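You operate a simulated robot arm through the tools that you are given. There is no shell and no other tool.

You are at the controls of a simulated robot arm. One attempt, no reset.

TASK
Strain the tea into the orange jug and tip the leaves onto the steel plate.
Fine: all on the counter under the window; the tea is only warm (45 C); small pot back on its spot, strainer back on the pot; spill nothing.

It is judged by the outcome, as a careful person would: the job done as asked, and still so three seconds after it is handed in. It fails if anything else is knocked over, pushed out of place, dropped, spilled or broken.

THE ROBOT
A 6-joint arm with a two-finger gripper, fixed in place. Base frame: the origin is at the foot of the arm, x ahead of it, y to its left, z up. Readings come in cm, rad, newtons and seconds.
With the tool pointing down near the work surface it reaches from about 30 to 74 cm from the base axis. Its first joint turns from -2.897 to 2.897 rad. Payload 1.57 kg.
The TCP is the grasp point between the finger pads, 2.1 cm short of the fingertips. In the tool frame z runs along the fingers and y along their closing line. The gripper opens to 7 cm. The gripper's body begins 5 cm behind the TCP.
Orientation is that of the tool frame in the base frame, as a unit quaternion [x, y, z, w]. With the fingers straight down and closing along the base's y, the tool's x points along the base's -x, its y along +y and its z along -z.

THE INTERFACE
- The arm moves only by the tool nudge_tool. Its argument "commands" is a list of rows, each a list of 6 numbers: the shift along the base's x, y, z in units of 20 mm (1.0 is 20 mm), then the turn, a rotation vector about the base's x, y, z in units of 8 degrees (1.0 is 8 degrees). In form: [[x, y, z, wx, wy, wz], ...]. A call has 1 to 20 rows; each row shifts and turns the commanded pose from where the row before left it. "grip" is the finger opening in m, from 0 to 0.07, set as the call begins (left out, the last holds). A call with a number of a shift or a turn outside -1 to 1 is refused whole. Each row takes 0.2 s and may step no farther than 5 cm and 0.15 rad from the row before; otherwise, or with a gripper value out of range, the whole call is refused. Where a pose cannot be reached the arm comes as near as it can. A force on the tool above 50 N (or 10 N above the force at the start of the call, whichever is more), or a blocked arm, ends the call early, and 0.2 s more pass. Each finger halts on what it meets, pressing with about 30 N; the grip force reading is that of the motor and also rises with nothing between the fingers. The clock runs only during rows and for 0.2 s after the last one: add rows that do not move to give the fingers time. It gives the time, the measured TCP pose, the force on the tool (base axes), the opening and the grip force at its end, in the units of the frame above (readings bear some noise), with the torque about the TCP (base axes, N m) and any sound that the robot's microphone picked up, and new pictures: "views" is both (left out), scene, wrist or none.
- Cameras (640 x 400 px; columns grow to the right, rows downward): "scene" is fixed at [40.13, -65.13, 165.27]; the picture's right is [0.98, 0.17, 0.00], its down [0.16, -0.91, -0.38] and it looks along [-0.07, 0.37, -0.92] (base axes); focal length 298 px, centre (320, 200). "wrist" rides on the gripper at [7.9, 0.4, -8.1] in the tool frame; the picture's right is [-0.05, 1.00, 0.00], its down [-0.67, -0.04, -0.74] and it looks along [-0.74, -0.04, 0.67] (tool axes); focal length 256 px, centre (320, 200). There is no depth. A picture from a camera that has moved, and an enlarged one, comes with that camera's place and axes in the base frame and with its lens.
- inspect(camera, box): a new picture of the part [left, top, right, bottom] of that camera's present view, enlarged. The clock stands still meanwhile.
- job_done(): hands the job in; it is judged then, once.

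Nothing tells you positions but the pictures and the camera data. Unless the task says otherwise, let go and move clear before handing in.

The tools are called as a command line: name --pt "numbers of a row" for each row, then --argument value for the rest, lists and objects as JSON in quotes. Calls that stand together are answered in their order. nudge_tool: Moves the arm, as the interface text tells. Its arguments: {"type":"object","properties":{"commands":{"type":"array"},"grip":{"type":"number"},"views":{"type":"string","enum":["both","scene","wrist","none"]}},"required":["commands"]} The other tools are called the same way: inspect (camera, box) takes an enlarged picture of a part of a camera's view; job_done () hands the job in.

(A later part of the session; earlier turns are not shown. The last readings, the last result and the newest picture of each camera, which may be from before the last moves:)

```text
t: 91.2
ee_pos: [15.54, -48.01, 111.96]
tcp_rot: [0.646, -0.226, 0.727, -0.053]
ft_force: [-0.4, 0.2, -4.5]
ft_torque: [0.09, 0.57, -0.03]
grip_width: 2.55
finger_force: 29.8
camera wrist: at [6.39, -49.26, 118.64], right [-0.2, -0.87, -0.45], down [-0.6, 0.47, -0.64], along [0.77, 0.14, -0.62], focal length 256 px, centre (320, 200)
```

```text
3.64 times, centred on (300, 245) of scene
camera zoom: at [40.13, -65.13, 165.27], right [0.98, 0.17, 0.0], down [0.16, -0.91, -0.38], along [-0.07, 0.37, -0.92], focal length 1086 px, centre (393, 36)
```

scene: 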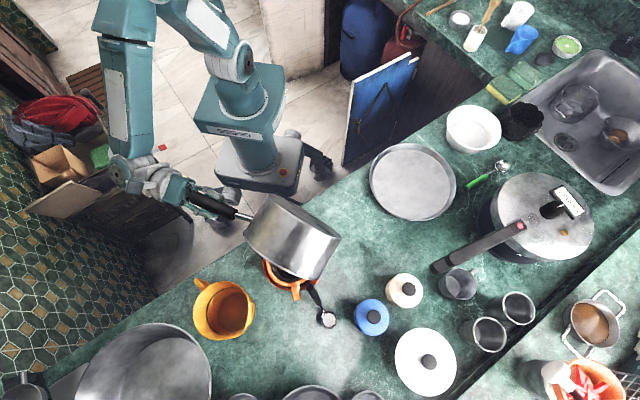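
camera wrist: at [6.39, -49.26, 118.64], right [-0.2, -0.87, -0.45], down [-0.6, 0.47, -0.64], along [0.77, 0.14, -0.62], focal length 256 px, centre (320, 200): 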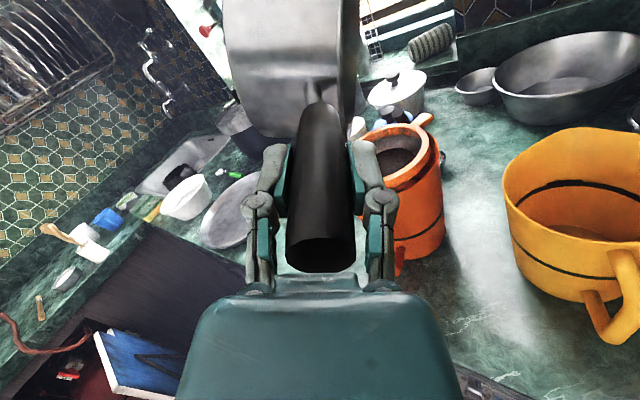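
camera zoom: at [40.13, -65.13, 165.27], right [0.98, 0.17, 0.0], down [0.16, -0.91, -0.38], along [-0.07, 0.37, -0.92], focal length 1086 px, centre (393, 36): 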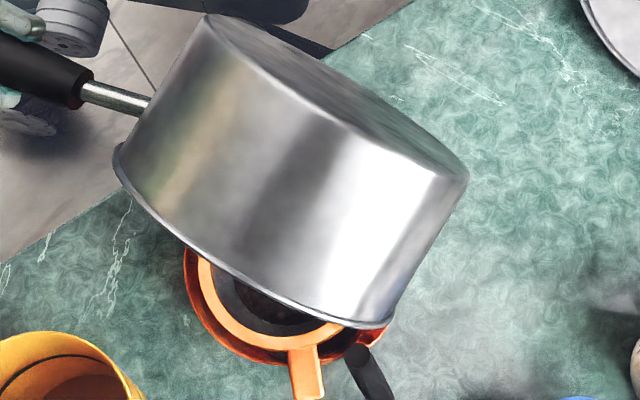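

inspect --camera "wrist" --box '[320, 60, 480, 180]'

nudge_tool --pt "0 0 0 0 0 0" --pt "0 0 0 0 0 0" --pt "0 0 0 0 0 0" --pt "0 0 0 0 0 0" --pt "0 0 0 0 0 0" --pt "0 0 0 0 0 0" --pt "0 0 0 0 0 0" --pt "0 0 0 0 0 0" --pt "0 0 0 0 0 0" --pt "0 0 0 0 0 0" --views "wrist"

inspect --camera "wrist" --box '[320, 60, 480, 180]'

```text
3.33 times, centred on (400, 120) of wrist
camera zoom: at [6.39, -49.26, 118.64], right [-0.2, -0.87, -0.45], down [-0.6, 0.47, -0.64], along [0.77, 0.14, -0.62], focal length 853 px, centre (53, 467)
```

zoom: 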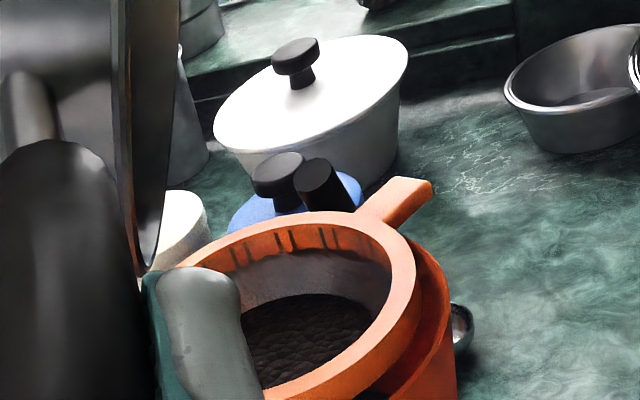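

```text
t: 93.4
ee_pos: [15.65, -47.93, 111.79]
tcp_rot: [0.646, -0.225, 0.728, -0.054]
ft_force: [0.4, 0.2, -3.4]
ft_torque: [0.05, 0.63, 0.06]
grip_width: 2.56
finger_force: 30.1
camera wrist: at [6.39, -49.25, 118.64], right [-0.2, -0.87, -0.45], down [-0.6, 0.47, -0.64], along [0.77, 0.14, -0.62], focal length 256 px, centre (320, 200)
```

wrist: 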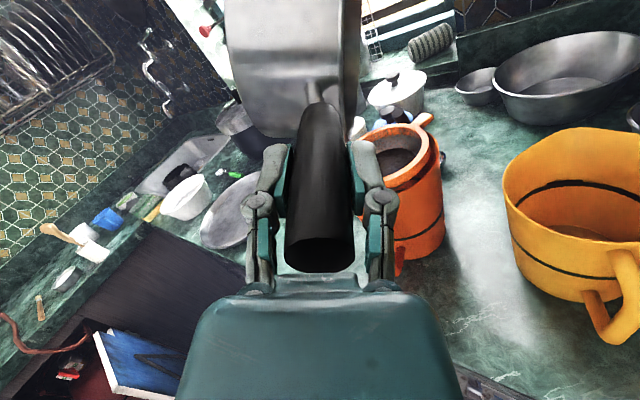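

```text
3.33 times, centred on (400, 120) of wrist
camera zoom: at [6.39, -49.25, 118.64], right [-0.2, -0.87, -0.45], down [-0.6, 0.47, -0.64], along [0.77, 0.14, -0.62], focal length 853 px, centre (53, 467)
```

zoom: 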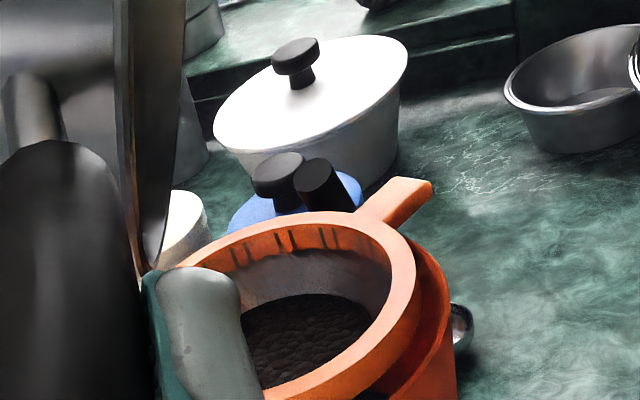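

The pot has drained and the leaves sit as a dark cake in the strainer mesh, with no drips visible. I'll roll the pot back upright along the same path, keeping the lip over the strainer until it is well past the drip point.

nudge_tool --pt "0.081 0.183 0.0625 -0.3428 0.1521 0" --pt "0.081 0.183 0.0625 -0.3428 0.1521 0" --pt "0.081 0.183 0.0625 -0.3428 0.1521 0" --pt "0.081 0.183 0.0625 -0.3428 0.1521 0" --pt "0.081 0.183 0.0625 -0.3428 0.1521 0" --pt "0.081 0.183 0.0625 -0.3428 0.1521 0" --pt "0.081 0.183 0.0625 -0.3428 0.1521 0" --pt "0.081 0.183 0.0625 -0.3428 0.1521 0" --pt "0.081 0.183 0 -0.3428 0.1521 0" --pt "0.081 0.183 0 -0.3428 0.1521 0" --pt "0.081 0.183 0 -0.3428 0.1521 0" --pt "0.081 0.183 0 -0.3428 0.1521 0" --pt "0.081 0.183 0 -0.3428 0.1521 0" --pt "0.081 0.183 0 -0.3428 0.1521 0" --pt "0.081 0.183 0 -0.3428 0.1521 0" --pt "0.081 0.183 0 -0.3428 0.1521 0" --pt "0 0 0 0 0 0" --views "none"

inspect --camera "scene" --box '[230, 170, 410, 300]'

```text
t: 97.0
ee_pos: [18.12, -42.08, 112.76]
tcp_rot: [0.73, 0.055, 0.642, 0.229]
ft_force: [0.1, 0.3, -4.4]
ft_torque: [0.05, 0.59, -0.01]
grip_width: 2.56
finger_force: 30.0
```

```text
3.08 times, centred on (320, 235) of scene
camera zoom: at [40.13, -65.13, 165.27], right [0.98, 0.17, 0.0], down [0.16, -0.91, -0.38], along [-0.07, 0.37, -0.92], focal length 919 px, centre (320, 92)
```

zoom: 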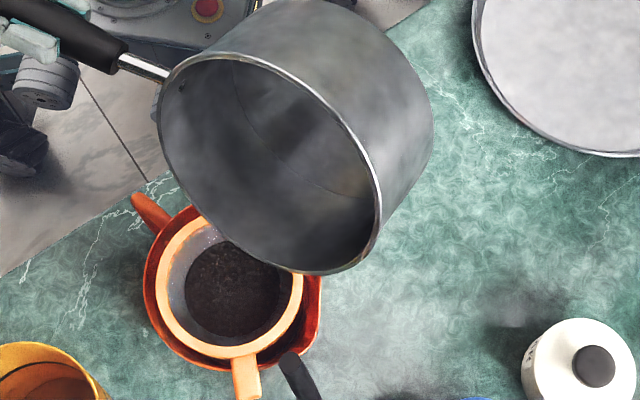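

The pot is empty inside. I'll bring it the rest of the way upright.

nudge_tool --pt "0.0675 0.152 0 -0.3428 0.1521 0" --pt "0.0675 0.152 0 -0.3428 0.1521 0" --pt "0.0675 0.152 0 -0.3428 0.1521 0" --pt "0.0675 0.152 0 -0.3428 0.1521 0" --pt "0.0675 0.152 0 -0.3428 0.1521 0" --pt "0.0675 0.152 0 -0.3428 0.1521 0" --pt "0.0675 0.152 0 -0.3428 0.1521 0" --pt "0.0675 0.152 0 -0.3428 0.1521 0" --pt "0.035 0.08 0.03 -0.3428 0.1521 0" --pt "0.035 0.08 0.03 -0.3428 0.1521 0" --pt "0.035 0.08 0.03 -0.3428 0.1521 0" --pt "0.035 0.08 0.03 -0.3428 0.1521 0" --pt "0.035 0.08 0.03 -0.3428 0.1521 0" --pt "0.035 0.08 0.03 -0.3428 0.1521 0" --pt "0.035 0.08 0.03 -0.3428 0.1521 0" --pt "0.035 0.08 0.03 -0.3428 0.1521 0" --pt "0.035 0.08 0.03 -0.3428 0.1521 0" --pt "0.035 0.08 0.03 -0.3428 0.1521 0" --pt "0.035 0.08 0.03 -0.3428 0.1521 0" --pt "0 0 0 0 0 0" --views "none"

inspect --camera "scene" --box '[230, 170, 410, 300]'

```text
t: 101.2
ee_pos: [19.85, -37.89, 113.54]
tcp_rot: [0.666, 0.373, 0.398, 0.508]
ft_force: [-0.3, 0.5, -3.0]
ft_torque: [0.23, 0.53, 0.01]
grip_width: 2.55
finger_force: 29.6
```

```text
3.08 times, centred on (320, 235) of scene
camera zoom: at [40.13, -65.13, 165.27], right [0.98, 0.17, 0.0], down [0.16, -0.91, -0.38], along [-0.07, 0.37, -0.92], focal length 919 px, centre (320, 92)
```

zoom: 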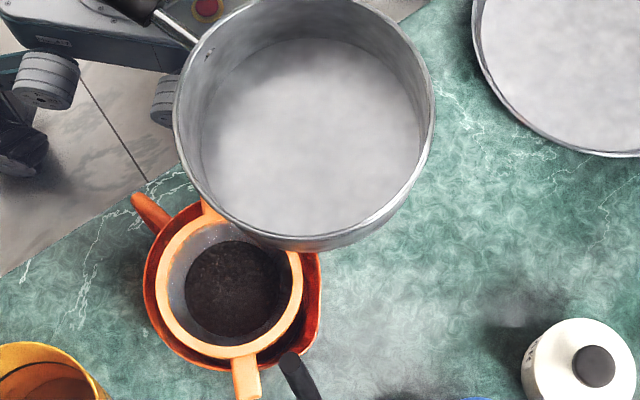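

The pot is upright and clean inside. I'll restore the grasp orientation and carry it back above its spot, clear of the strainer's handle.

nudge_tool --pt "0.43 0.17 -0.08 -0.105 0.0318 0.1676" --pt "0.43 0.17 -0.08 -0.105 0.0318 0.1676" --pt "0.43 0.17 -0.08 -0.105 0.0318 0.1676" --pt "0.43 0.17 -0.08 -0.105 0.0318 0.1676" --pt "0.43 0.17 -0.08 -0.105 0.0318 0.1676" --pt "0.43 0.17 -0.08 -0.105 0.0318 0.1676" --pt "0.43 0.17 -0.08 -0.105 0.0318 0.1676" --pt "0.43 0.17 -0.08 -0.105 0.0318 0.1676" --pt "0.43 0.17 -0.08 -0.105 0.0318 0.1676" --pt "0.43 0.17 -0.08 -0.105 0.0318 0.1676" --pt "0 0 0 0 0 0" --views "both"

```text
t: 103.6
ee_pos: [28.55, -34.4, 112.05]
tcp_rot: [0.588, 0.488, 0.412, 0.497]
ft_force: [0.0, 0.1, -3.5]
ft_torque: [0.1, 0.56, 0.0]
grip_width: 2.56
finger_force: 29.9
camera wrist: at [22.31, -25.3, 113.92], right [0.15, -0.08, 0.98], down [-0.85, -0.52, 0.09], along [0.5, -0.85, -0.15], focal length 256 px, centre (320, 200)
```

scene: 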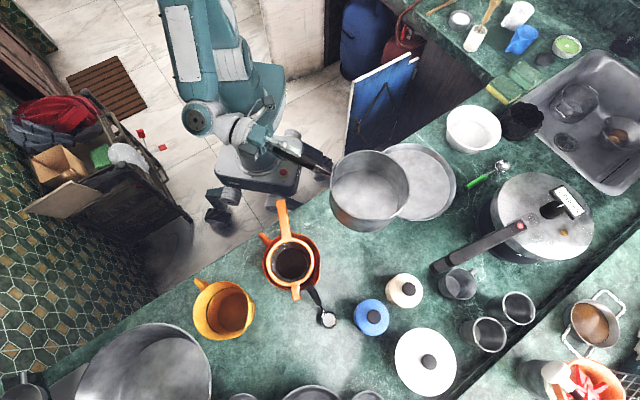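
wrist: 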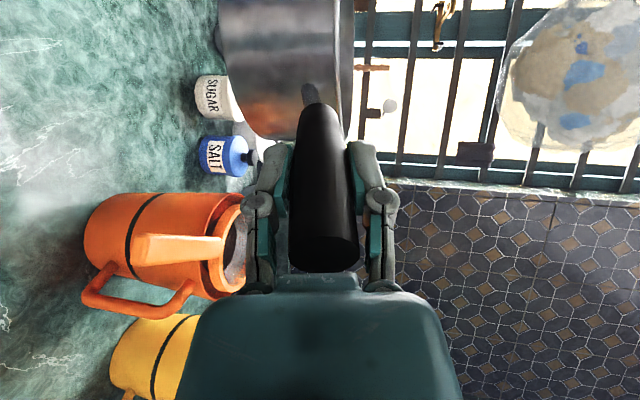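

nudge_tool --pt "0 0 -0.5 0 0 0" --pt "0 0 -0.8 0 0 0" --pt "0 0 -0.8 0 0 0" --pt "0 0 -0.8 0 0 0" --pt "0 0 -0.8 0 0 0" --pt "0 0 -0.8 0 0 0" --pt "0 0 -0.8 0 0 0" --pt "0 0 -0.8 0 0 0" --pt "0 0 -0.8 0 0 0" --pt "0.1 -0.25 -0.6 0 0 0" --pt "0.1 -0.25 -0.5 0 0 0" --pt "0.05 -0.2 -0.4 0 0 0" --pt "0 0 -0.2 0 0 0" --pt "0 0 0 0 0 0" --views "both"

inspect --camera "scene" --box '[310, 185, 410, 270]'

```text
t: 106.6
ee_pos: [29.07, -35.85, 94.59]
tcp_rot: [0.589, 0.486, 0.413, 0.496]
ft_force: [-0.8, 0.0, -4.3]
ft_torque: [0.13, 0.57, 0.02]
grip_width: 2.57
finger_force: 30.3
camera wrist: at [22.83, -26.71, 96.61], right [0.15, -0.08, 0.98], down [-0.85, -0.52, 0.09], along [0.5, -0.85, -0.15], focal length 256 px, centre (320, 200)
```

scene: 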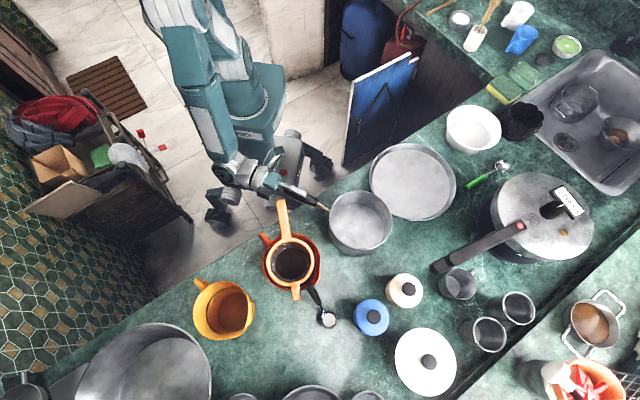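
wrist: 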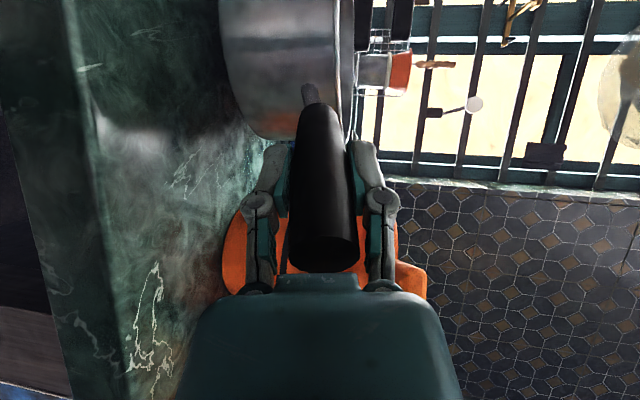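

```text
4.71 times, centred on (360, 228) of scene
camera zoom: at [40.13, -65.13, 165.27], right [0.98, 0.17, 0.0], down [0.16, -0.91, -0.38], along [-0.07, 0.37, -0.92], focal length 1405 px, centre (132, 71)
```

zoom: 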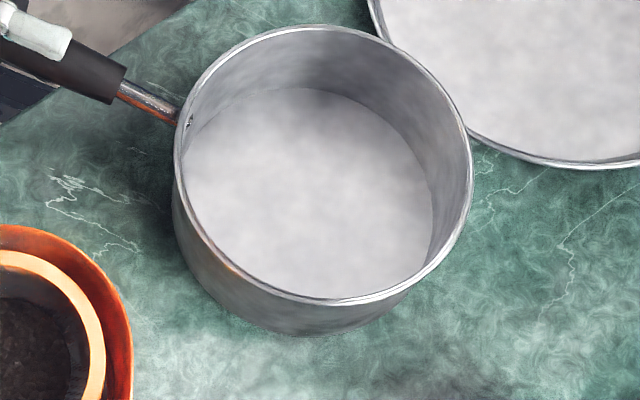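

nudge_tool --pt "0.18 -0.29 0 0 0 0" --pt "0.18 -0.29 0 0 0 0" --pt "0.18 -0.29 -0.1 0 0 0" --pt "0.17 -0.3 -0.3 0 0 0" --pt "0 0 -0.3 0 0 0" --pt "0 0 0 0 0 0" --views "none"

inspect --camera "scene" --box '[310, 185, 410, 270]'

```text
t: 108.0
ee_pos: [30.61, -38.32, 93.27]
tcp_rot: [0.589, 0.487, 0.412, 0.496]
ft_force: [-0.8, -0.8, -4.1]
ft_torque: [0.11, 0.57, -0.02]
grip_width: 2.55
finger_force: 30.3
```

```text
4.71 times, centred on (360, 228) of scene
camera zoom: at [40.13, -65.13, 165.27], right [0.98, 0.17, 0.0], down [0.16, -0.91, -0.38], along [-0.07, 0.37, -0.92], focal length 1405 px, centre (132, 71)
```

zoom: 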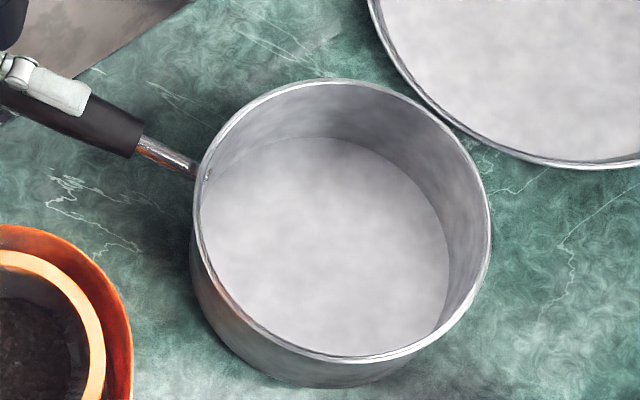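

The pot has twisted slightly in the grip (about 1.8° yaw), leaving its centre about 0.6 cm off. I'll rotate back by that amount and compare with the original picture before setting it down.

nudge_tool --pt "0 0.03 0 0 0 0.12" --pt "0 0.03 -0.1 0 0 0.12" --pt "0 0 -0.1 0 0 0" --pt "0 0 0 0 0 0" --views "none"

inspect --camera "scene" --box '[310, 185, 410, 270]'

```text
t: 109.0
ee_pos: [30.49, -38.14, 92.76]
tcp_rot: [0.58, 0.497, 0.421, 0.49]
ft_force: [-1.3, -0.7, -2.8]
ft_torque: [0.18, 0.2, 0.05]
grip_width: 2.56
finger_force: 30.1
```

```text
4.71 times, centred on (360, 228) of scene
camera zoom: at [40.13, -65.13, 165.27], right [0.98, 0.17, 0.0], down [0.16, -0.91, -0.38], along [-0.07, 0.37, -0.92], focal length 1405 px, centre (132, 71)
```

zoom: 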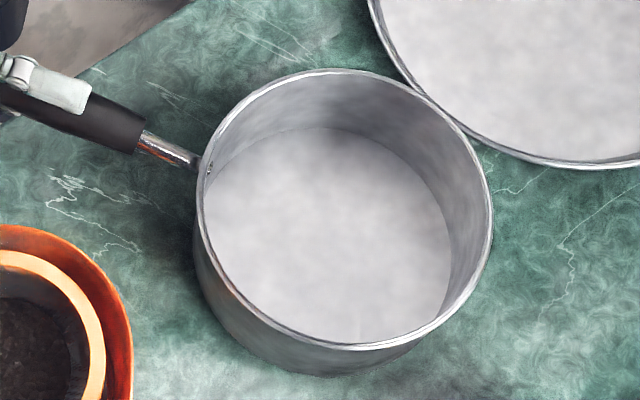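

nudge_tool --pt "-0.03 -0.02 -0.08 0 0 0" --pt "0 0 -0.08 0 0 0" --pt "0 0 -0.05 0 0 0" --pt "0 0 0 0 0 0" --views "none"

inspect --camera "scene" --box '[310, 185, 410, 270]'

```text
t: 110.0
ee_pos: [30.48, -38.26, 92.51]
tcp_rot: [0.58, 0.497, 0.42, 0.49]
ft_force: [-1.8, -1.1, 0.3]
ft_torque: [0.18, -0.1, -0.21]
grip_width: 2.55
finger_force: 30.3
```

```text
4.71 times, centred on (360, 228) of scene
camera zoom: at [40.13, -65.13, 165.27], right [0.98, 0.17, 0.0], down [0.16, -0.91, -0.38], along [-0.07, 0.37, -0.92], focal length 1405 px, centre (132, 71)
```

zoom: 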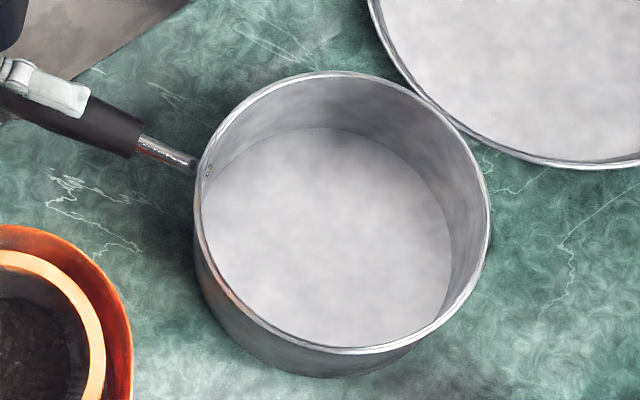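

The pot is back on the counter within about a millimetre of where it started, and the load is off the arm. I'll open the fingers and back out along the handle.

nudge_tool --pt "0 0 0 0 0 0" --pt "0 0 0 0 0 0" --pt "0 0 0 0 0 0" --grip 0.05 --views "none"

nudge_tool --pt "-0.3 0.047 0.051 0 0 0" --pt "-0.49 0.076 0.083 0 0 0" --pt "-0.49 0.076 0.083 0 0 0" --pt "-0.49 0.076 0.083 0 0 0" --pt "-0.49 0.076 0.083 0 0 0" --pt "-0.49 0.076 0.083 0 0 0" --pt "-0.49 0.076 0.083 0 0 0" --pt "-0.49 0.076 0.083 0 0 0" --pt "-0.49 0.076 0.083 0 0 0" --pt "0 0 0 0 0 0" --views "both"

inspect --camera "scene" --box '[310, 185, 410, 270]'

inspect --camera "scene" --box '[240, 200, 360, 300]'

```text
t: 110.8
ee_pos: [30.51, -38.16, 92.49]
tcp_rot: [0.58, 0.497, 0.421, 0.49]
ft_force: [-0.2, 0.1, -0.1]
ft_torque: [0.01, 0.01, 0.03]
grip_width: 5.0
finger_force: 0.0
```

```text
t: 113.0
ee_pos: [21.97, -36.83, 93.99]
tcp_rot: [0.58, 0.497, 0.42, 0.49]
ft_force: [0.7, -0.2, 0.1]
ft_torque: [0.01, -0.01, 0.0]
grip_width: 5.03
finger_force: 0.0
camera wrist: at [15.4, -27.9, 95.92], right [0.16, -0.08, 0.98], down [-0.83, -0.55, 0.09], along [0.53, -0.83, -0.15], focal length 256 px, centre (320, 200)
```

scene: 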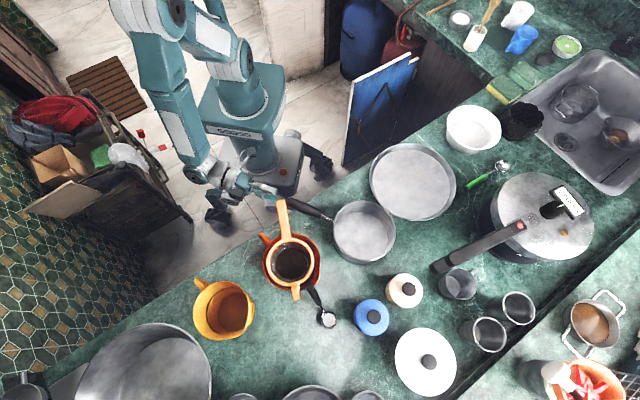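
wrist: 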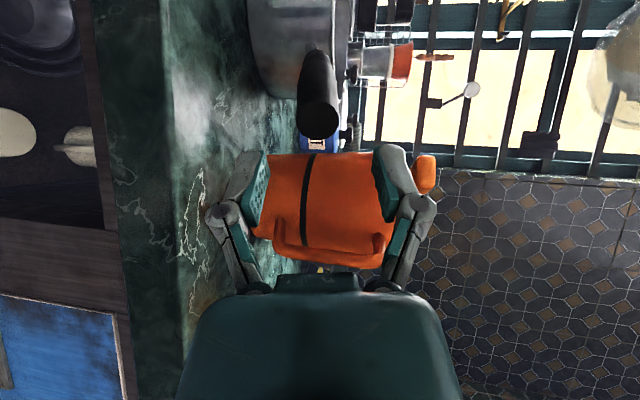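

```text
4.71 times, centred on (360, 228) of scene
camera zoom: at [40.13, -65.13, 165.27], right [0.98, 0.17, 0.0], down [0.16, -0.91, -0.38], along [-0.07, 0.37, -0.92], focal length 1405 px, centre (132, 71)
```

zoom: 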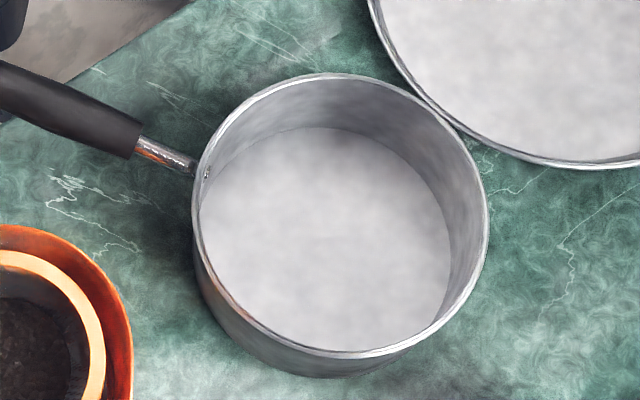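

```text
4.00 times, centred on (300, 250) of scene
camera zoom: at [40.13, -65.13, 165.27], right [0.98, 0.17, 0.0], down [0.16, -0.91, -0.38], along [-0.07, 0.37, -0.92], focal length 1194 px, centre (400, 0)
```

zoom: 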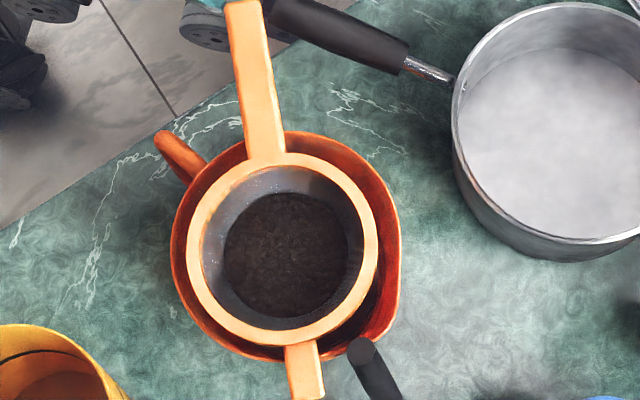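

The pot is back on its spot and the leaves are in the strainer over the jug, with no spill visible. Next I'll take the strainer by its handle, tool horizontal at yaw -35° with the fingers closing vertically. I'll rise and reorient first.

nudge_tool --pt "-0.1 0 0.9 -0.092 -0.593 0" --pt "0 0 0.9 -0.092 -0.593 0" --pt "0 0 0.9 0 0 0" --pt "0 0 0.9 0 0 0" --pt "0 0 0.9 0 0 -0.3" --pt "0.06 -0.2 0.4 0 0 -0.6" --pt "0.06 -0.25 0 0 0 -0.6" --pt "0.06 -0.25 0 0 0 -0.6" --pt "0.06 -0.25 0 0 0 -0.6" --pt "0.06 -0.25 0 0 0 -0.575" --pt "0 0 0 0 0 0" --grip 0.032 --views "both"

inspect --camera "wrist" --box '[40, 40, 360, 240]'

```text
t: 115.4
ee_pos: [22.36, -39.19, 103.72]
tcp_rot: [0.627, 0.327, 0.326, 0.628]
ft_force: [0.2, -0.6, -0.8]
ft_torque: [0.01, 0.01, 0.0]
grip_width: 3.19
finger_force: 0.0
camera wrist: at [20.34, -28.1, 104.41], right [-0.03, -0.04, 1.0], down [-0.99, -0.12, -0.04], along [0.12, -0.99, -0.04], focal length 256 px, centre (320, 200)
```

scene: 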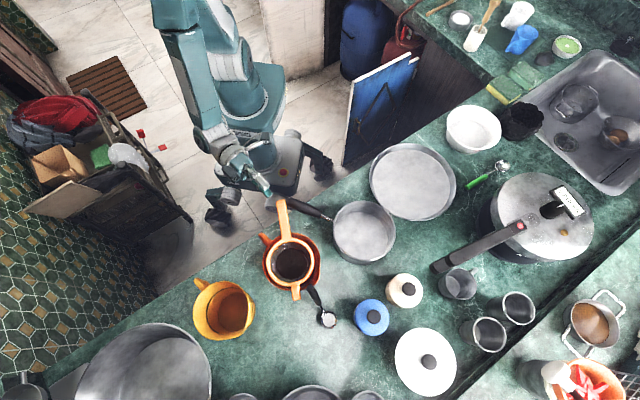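
wrist: 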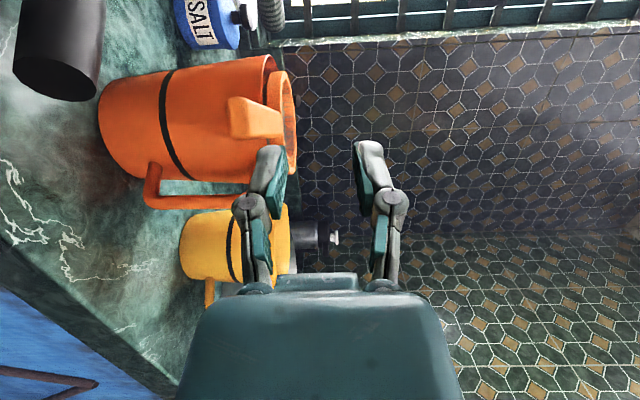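

```text
2.00 times, centred on (200, 140) of wrist
camera zoom: at [20.34, -28.1, 104.41], right [-0.03, -0.04, 1.0], down [-0.99, -0.12, -0.04], along [0.12, -0.99, -0.04], focal length 512 px, centre (560, 320)
```

zoom: 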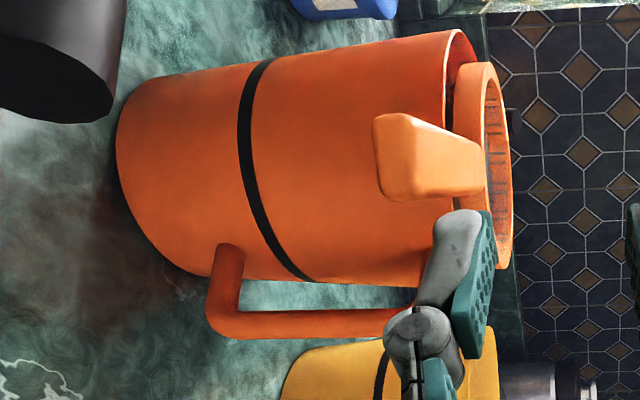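

inspect --camera "wrist" --box '[200, 60, 320, 150]'

inspect --camera "scene" --box '[250, 170, 340, 240]'

```text
4.44 times, centred on (260, 105) of wrist
camera zoom: at [20.34, -28.1, 104.41], right [-0.03, -0.04, 1.0], down [-0.99, -0.12, -0.04], along [0.12, -0.99, -0.04], focal length 1138 px, centre (587, 622)
```

zoom: 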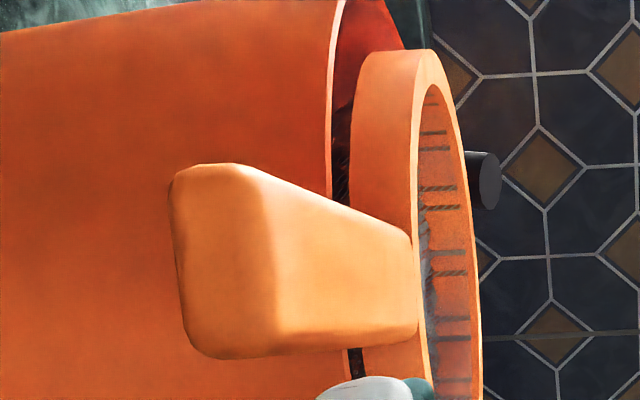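

```text
5.71 times, centred on (295, 205) of scene
camera zoom: at [40.13, -65.13, 165.27], right [0.98, 0.17, 0.0], down [0.16, -0.91, -0.38], along [-0.07, 0.37, -0.92], focal length 1706 px, centre (463, 171)
```

zoom: 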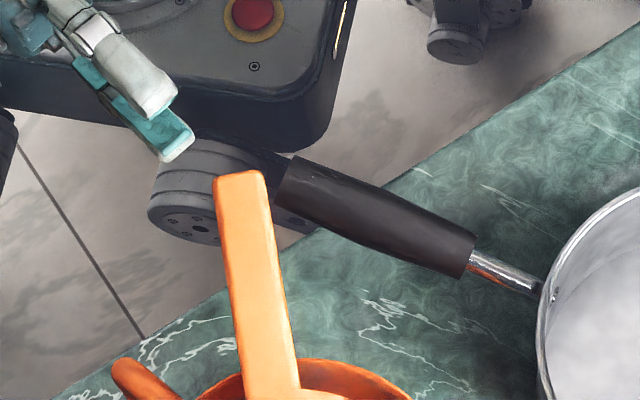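

The strainer handle spans z 99.3–100.3 with its tip near [26.45, -40.6]. I'll lower to that height and advance so the fingers straddle the bar.

nudge_tool --pt "0.1 -0.1 -0.5 0 0 0" --pt "0.1 -0.1 -0.7 0 0 0" --pt "0 0 -0.7 0 0 0" --pt "0 0 -0.05 0 0 0" --pt "0 0 0 0 0 0" --views "wrist"

inspect --camera "wrist" --box '[200, 60, 440, 210]'

```text
t: 116.6
ee_pos: [22.71, -39.61, 99.82]
tcp_rot: [0.627, 0.327, 0.326, 0.627]
ft_force: [0.6, -0.2, 0.1]
ft_torque: [0.04, -0.01, 0.02]
grip_width: 3.19
finger_force: 0.0
camera wrist: at [20.69, -28.59, 100.4], right [-0.03, -0.04, 1.0], down [-0.99, -0.12, -0.04], along [0.12, -0.99, -0.04], focal length 256 px, centre (320, 200)
```

wrist: 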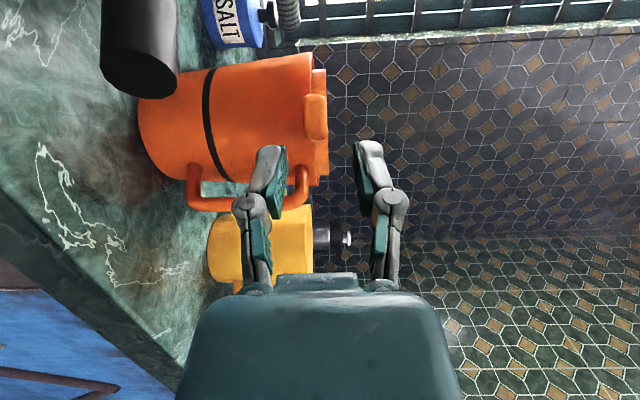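

```text
2.67 times, centred on (320, 135) of wrist
camera zoom: at [20.69, -28.59, 100.4], right [-0.03, -0.04, 1.0], down [-0.99, -0.12, -0.04], along [0.12, -0.99, -0.04], focal length 683 px, centre (320, 373)
```

zoom: 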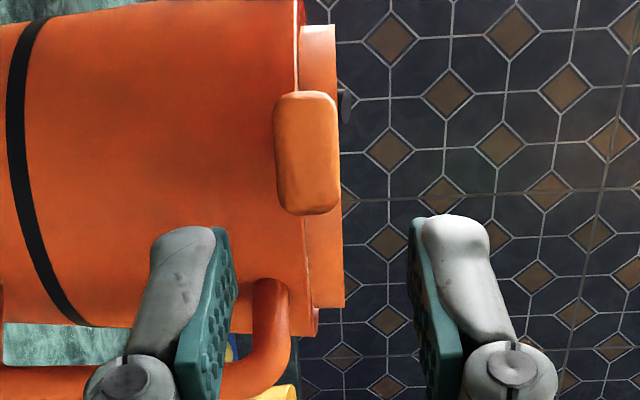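

nudge_tool --pt "0.454 -0.314 0 0 0 0" --pt "0.454 -0.314 0 0 0 0" --pt "0.454 -0.314 0 0 0 0" --pt "0.454 -0.314 0 0 0 0" --pt "0.454 -0.314 0 0 0 0" --pt "0 0 0 0 0 0" --views "wrist"

inspect --camera "wrist" --box '[200, 80, 440, 230]'

inspect --camera "scene" --box '[240, 170, 350, 260]'

```text
t: 118.0
ee_pos: [27.41, -42.88, 99.8]
tcp_rot: [0.627, 0.327, 0.327, 0.627]
ft_force: [-0.7, 0.1, -0.6]
ft_torque: [0.01, 0.0, 0.03]
grip_width: 3.23
finger_force: 0.0
camera wrist: at [25.31, -31.79, 100.39], right [-0.03, -0.04, 1.0], down [-0.99, -0.12, -0.04], along [0.12, -0.99, -0.04], focal length 256 px, centre (320, 200)
```

wrist: 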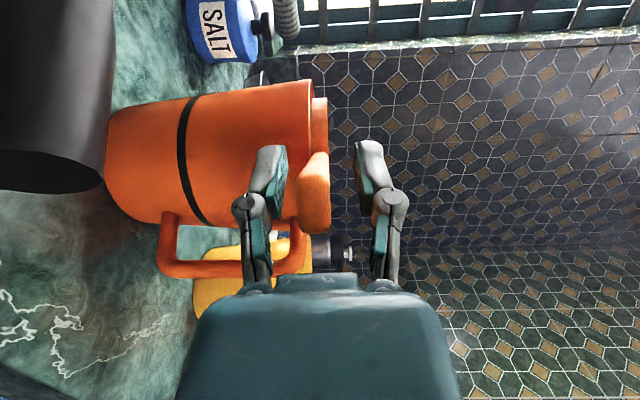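

```text
2.67 times, centred on (320, 155) of wrist
camera zoom: at [25.31, -31.79, 100.39], right [-0.03, -0.04, 1.0], down [-0.99, -0.12, -0.04], along [0.12, -0.99, -0.04], focal length 683 px, centre (320, 320)
```

zoom: 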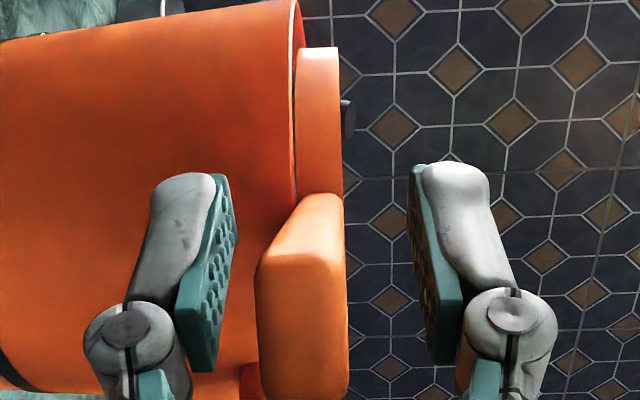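

```text
4.44 times, centred on (295, 215) of scene
camera zoom: at [40.13, -65.13, 165.27], right [0.98, 0.17, 0.0], down [0.16, -0.91, -0.38], along [-0.07, 0.37, -0.92], focal length 1327 px, centre (431, 133)
```

zoom: 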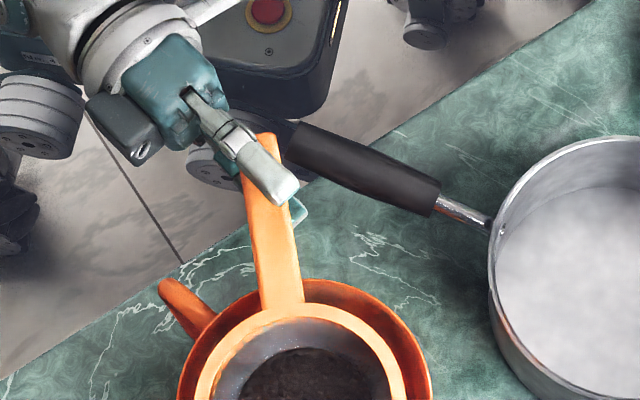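

The fingers straddle the bar. Closing now.

nudge_tool --pt "0 0 0 0 0 0" --pt "0 0 0 0 0 0" --pt "0 0 0 0 0 0" --pt "0 0 0 0 0 0" --grip 0.002 --views "wrist"

inspect --camera "wrist" --box '[200, 80, 440, 230]'

inspect --camera "scene" --box '[240, 200, 360, 300]'

```text
t: 119.0
ee_pos: [27.34, -42.93, 99.71]
tcp_rot: [0.627, 0.327, 0.327, 0.627]
ft_force: [0.4, -0.8, 0.1]
ft_torque: [0.01, 0.04, -0.01]
grip_width: 1.09
finger_force: 30.0
camera wrist: at [25.29, -31.78, 100.4], right [-0.03, -0.04, 1.0], down [-0.99, -0.12, -0.04], along [0.12, -0.99, -0.04], focal length 256 px, centre (320, 200)
```

wrist: 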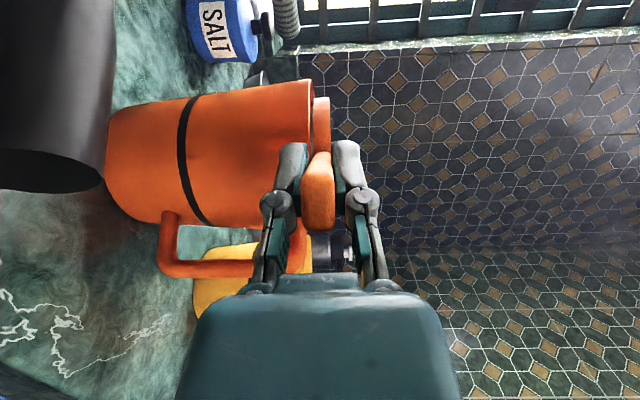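

```text
2.67 times, centred on (320, 155) of wrist
camera zoom: at [25.29, -31.78, 100.4], right [-0.03, -0.04, 1.0], down [-0.99, -0.12, -0.04], along [0.12, -0.99, -0.04], focal length 683 px, centre (320, 320)
```

zoom: 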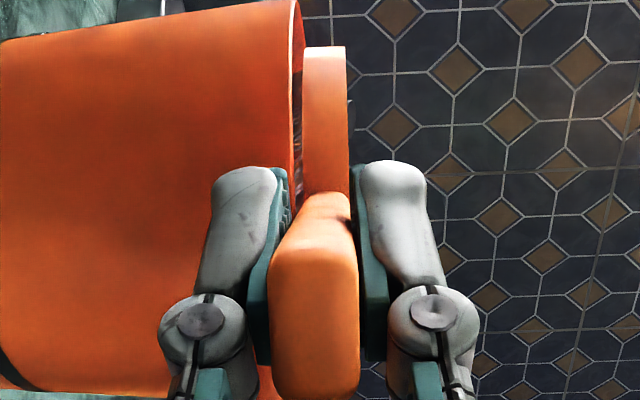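

```text
4.00 times, centred on (300, 250) of scene
camera zoom: at [40.13, -65.13, 165.27], right [0.98, 0.17, 0.0], down [0.16, -0.91, -0.38], along [-0.07, 0.37, -0.92], focal length 1194 px, centre (400, 0)
```

zoom: 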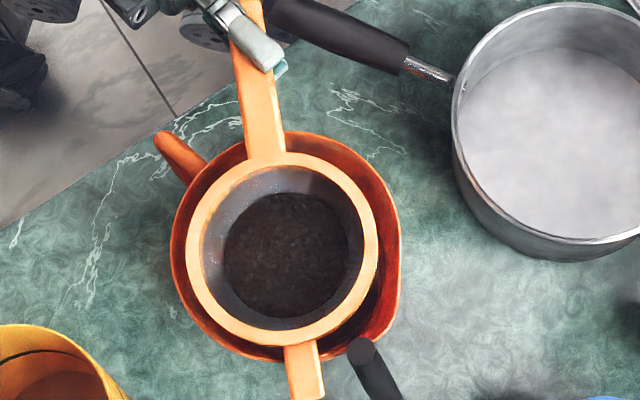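

The bar is gripped at 1.09 cm. I'll lift slowly, straight up above the jug, and let any drips fall into it.

nudge_tool --pt "0 0 0.15 0 0 0" --pt "0 0 0.25 0 0 0" --pt "0 0 0.3 0 0 0" --pt "0 0 0.3 0 0 0" --pt "0 0 0.3 0 0 0" --pt "0 0 0 0 0 0" --views "wrist"

inspect --camera "wrist" --box '[200, 60, 440, 210]'

inspect --camera "scene" --box '[240, 200, 360, 300]'

```text
t: 120.4
ee_pos: [27.48, -42.7, 102.41]
tcp_rot: [0.627, 0.327, 0.327, 0.627]
ft_force: [-1.3, 0.6, 0.0]
ft_torque: [0.0, 0.01, -0.01]
grip_width: 1.08
finger_force: 29.8
camera wrist: at [25.36, -31.7, 103.12], right [-0.03, -0.04, 1.0], down [-0.99, -0.12, -0.04], along [0.12, -0.99, -0.04], focal length 256 px, centre (320, 200)
```

wrist: 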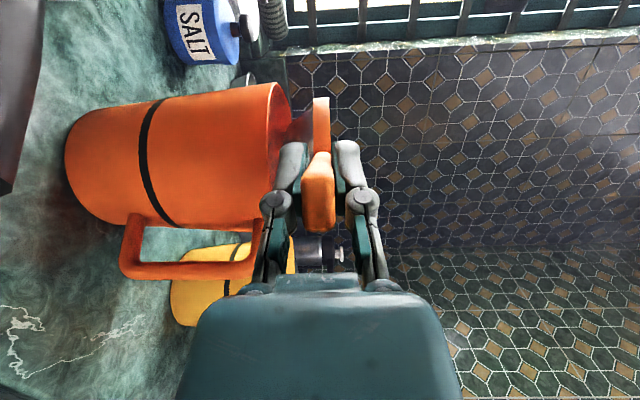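

```text
2.67 times, centred on (320, 135) of wrist
camera zoom: at [25.36, -31.7, 103.12], right [-0.03, -0.04, 1.0], down [-0.99, -0.12, -0.04], along [0.12, -0.99, -0.04], focal length 683 px, centre (320, 373)
```

zoom: 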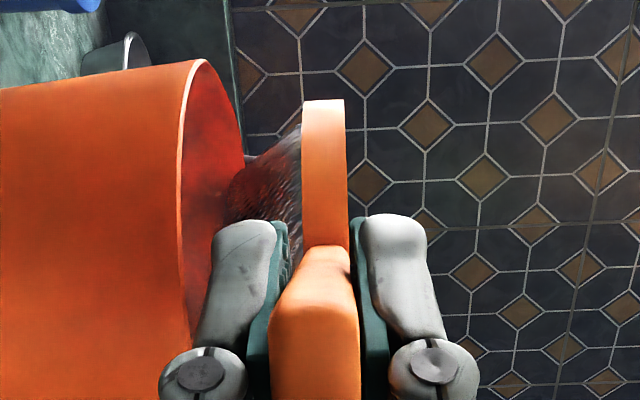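

```text
4.00 times, centred on (300, 250) of scene
camera zoom: at [40.13, -65.13, 165.27], right [0.98, 0.17, 0.0], down [0.16, -0.91, -0.38], along [-0.07, 0.37, -0.92], focal length 1194 px, centre (400, 0)
```

zoom: 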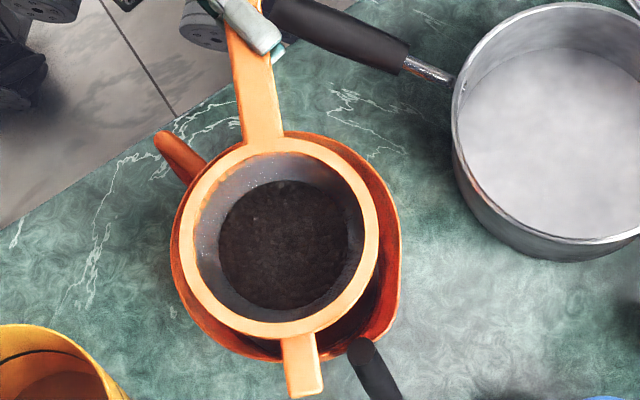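

nudge_tool --pt "0 0 0.4 0 0 0" --pt "0 0 0.5 0 0 0" --pt "0 0 0.5 0 0 0" --pt "0 0 0.5 0 0 0" --pt "0 0 0.5 0 0 0" --pt "0 0 0.5 0 0 0" --pt "0 0 0.4 0 0 0" --pt "0 0 0.3 0 0 0" --pt "0 0 0 0 0 0" --pt "0 0 0 0 0 0" --pt "0 0 0 0 0 0" --pt "0 0 0 0 0 0" --pt "0 0 0 0 0 0" --pt "0 0 0 0 0 0" --pt "0 0 0 0 0 0" --pt "0 0 0 0 0 0" --pt "0 0 0 0 0 0" --pt "0 0 0 0 0 0" --views "both"

inspect --camera "wrist" --box '[160, 60, 400, 210]'

inspect --camera "scene" --box '[240, 190, 360, 300]'

```text
t: 124.2
ee_pos: [27.27, -42.9, 109.77]
tcp_rot: [0.627, 0.327, 0.326, 0.627]
ft_force: [0.8, -0.3, -0.1]
ft_torque: [0.02, -0.01, 0.0]
grip_width: 1.08
finger_force: 29.7
camera wrist: at [25.29, -31.8, 110.35], right [-0.03, -0.04, 1.0], down [-0.99, -0.12, -0.04], along [0.12, -0.99, -0.04], focal length 256 px, centre (320, 200)
```

scene: 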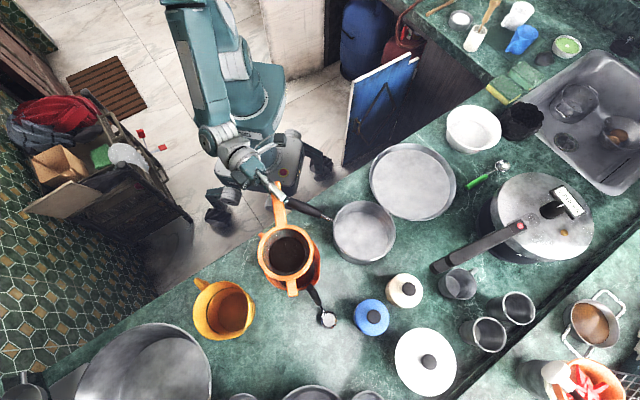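
wrist: 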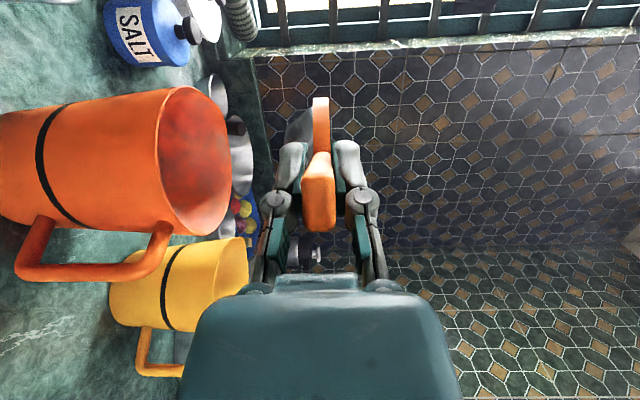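

```text
2.67 times, centred on (280, 135) of wrist
camera zoom: at [25.29, -31.8, 110.35], right [-0.03, -0.04, 1.0], down [-0.99, -0.12, -0.04], along [0.12, -0.99, -0.04], focal length 683 px, centre (427, 373)
```

zoom: 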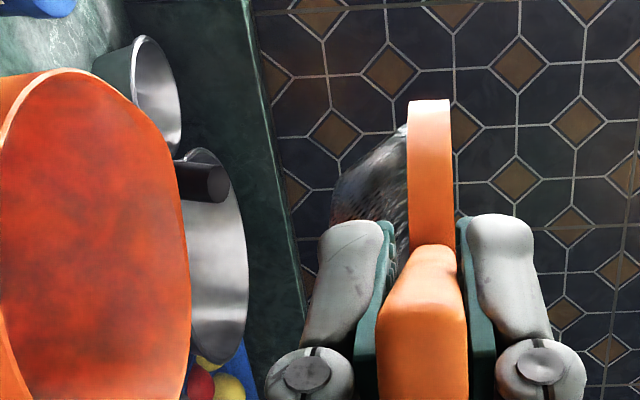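

```text
3.64 times, centred on (300, 245) of scene
camera zoom: at [40.13, -65.13, 165.27], right [0.98, 0.17, 0.0], down [0.16, -0.91, -0.38], along [-0.07, 0.37, -0.92], focal length 1086 px, centre (393, 36)
```

zoom: 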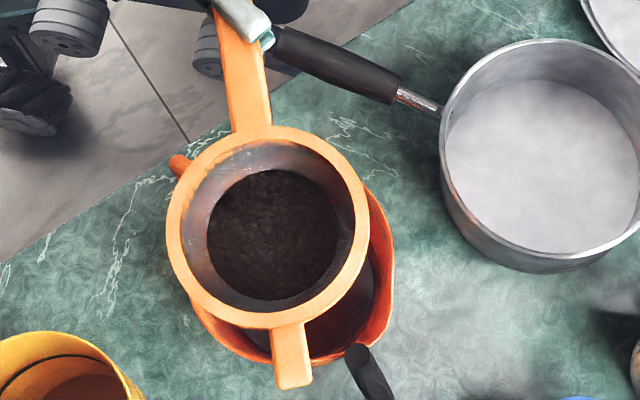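

The strainer is level with no drips. I'll carry it at this height over the pot toward the steel plate, turning the tool to yaw 0 on the way.

nudge_tool --pt "0.25 0.28 0 0 0 0.09" --pt "0.481 0.56 0 0 0 0.182" --pt "0.481 0.56 0 0 0 0.182" --pt "0.481 0.56 0 0 0 0.182" --pt "0.481 0.56 0 0 0 0.182" --pt "0.481 0.56 0 0 0 0.182" --pt "0.481 0.56 0 0 0 0.182" --pt "0.481 0.56 0 0 0 0.182" --pt "0.481 0.56 0 0 0 0.182" --pt "0.481 0.56 0 0 0 0.182" --pt "0.481 0.56 0 0 0 0.182" --pt "0.481 0.56 0 0 0 0.182" --pt "0.25 0.28 0 0 0 0.09" --views "none"

nudge_tool --pt "0.25 0.28 0 0 0 0.09" --pt "0.481 0.56 0 0 0 0.182" --pt "0.481 0.56 0 0 0 0.182" --pt "0.481 0.56 0 0 0 0.182" --pt "0.481 0.56 0 0 0 0.182" --pt "0.481 0.56 0 0 0 0.182" --pt "0.481 0.56 0 0 0 0.182" --pt "0.481 0.56 0 0 0 0.182" --pt "0.481 0.56 0 0 0 0.182" --pt "0.481 0.56 0 0 0 0.182" --pt "0.481 0.56 0 0 0 0.182" --pt "0.481 0.56 0 0 0 0.182" --pt "0.25 0.28 0 0 0 0.09" --pt "0 0 0 0 0 0" --views "both"

inspect --camera "scene" --box '[330, 110, 510, 250]'

```text
t: 127.0
ee_pos: [39.01, -29.16, 109.71]
tcp_rot: [0.57, 0.42, 0.418, 0.569]
ft_force: [-0.3, 0.1, -0.3]
ft_torque: [0.03, -0.01, 0.03]
grip_width: 1.07
finger_force: 29.7
```

```text
t: 130.0
ee_pos: [50.56, -15.74, 109.64]
tcp_rot: [0.501, 0.5, 0.5, 0.5]
ft_force: [0.8, -1.0, 0.2]
ft_torque: [0.0, 0.05, 0.04]
grip_width: 1.08
finger_force: 30.1
camera wrist: at [42.48, -7.85, 110.16], right [0.0, -0.05, 1.0], down [-0.74, -0.67, -0.04], along [0.67, -0.74, -0.04], focal length 256 px, centre (320, 200)
```

scene: 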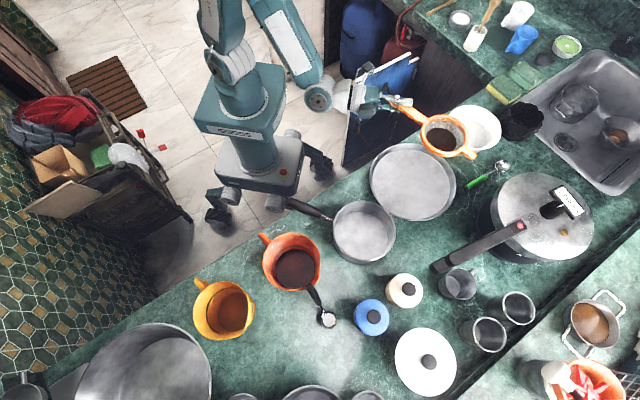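
wrist: 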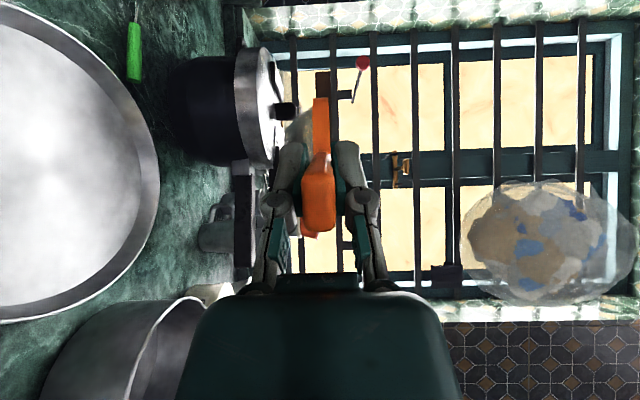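

```text
2.86 times, centred on (420, 180) of scene
camera zoom: at [40.13, -65.13, 165.27], right [0.98, 0.17, 0.0], down [0.16, -0.91, -0.38], along [-0.07, 0.37, -0.92], focal length 853 px, centre (34, 257)
```

zoom: 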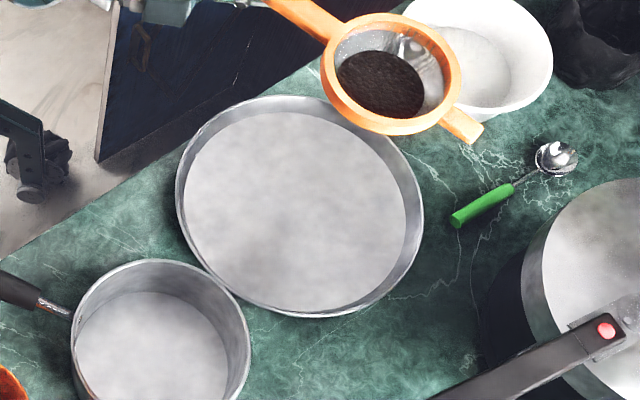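

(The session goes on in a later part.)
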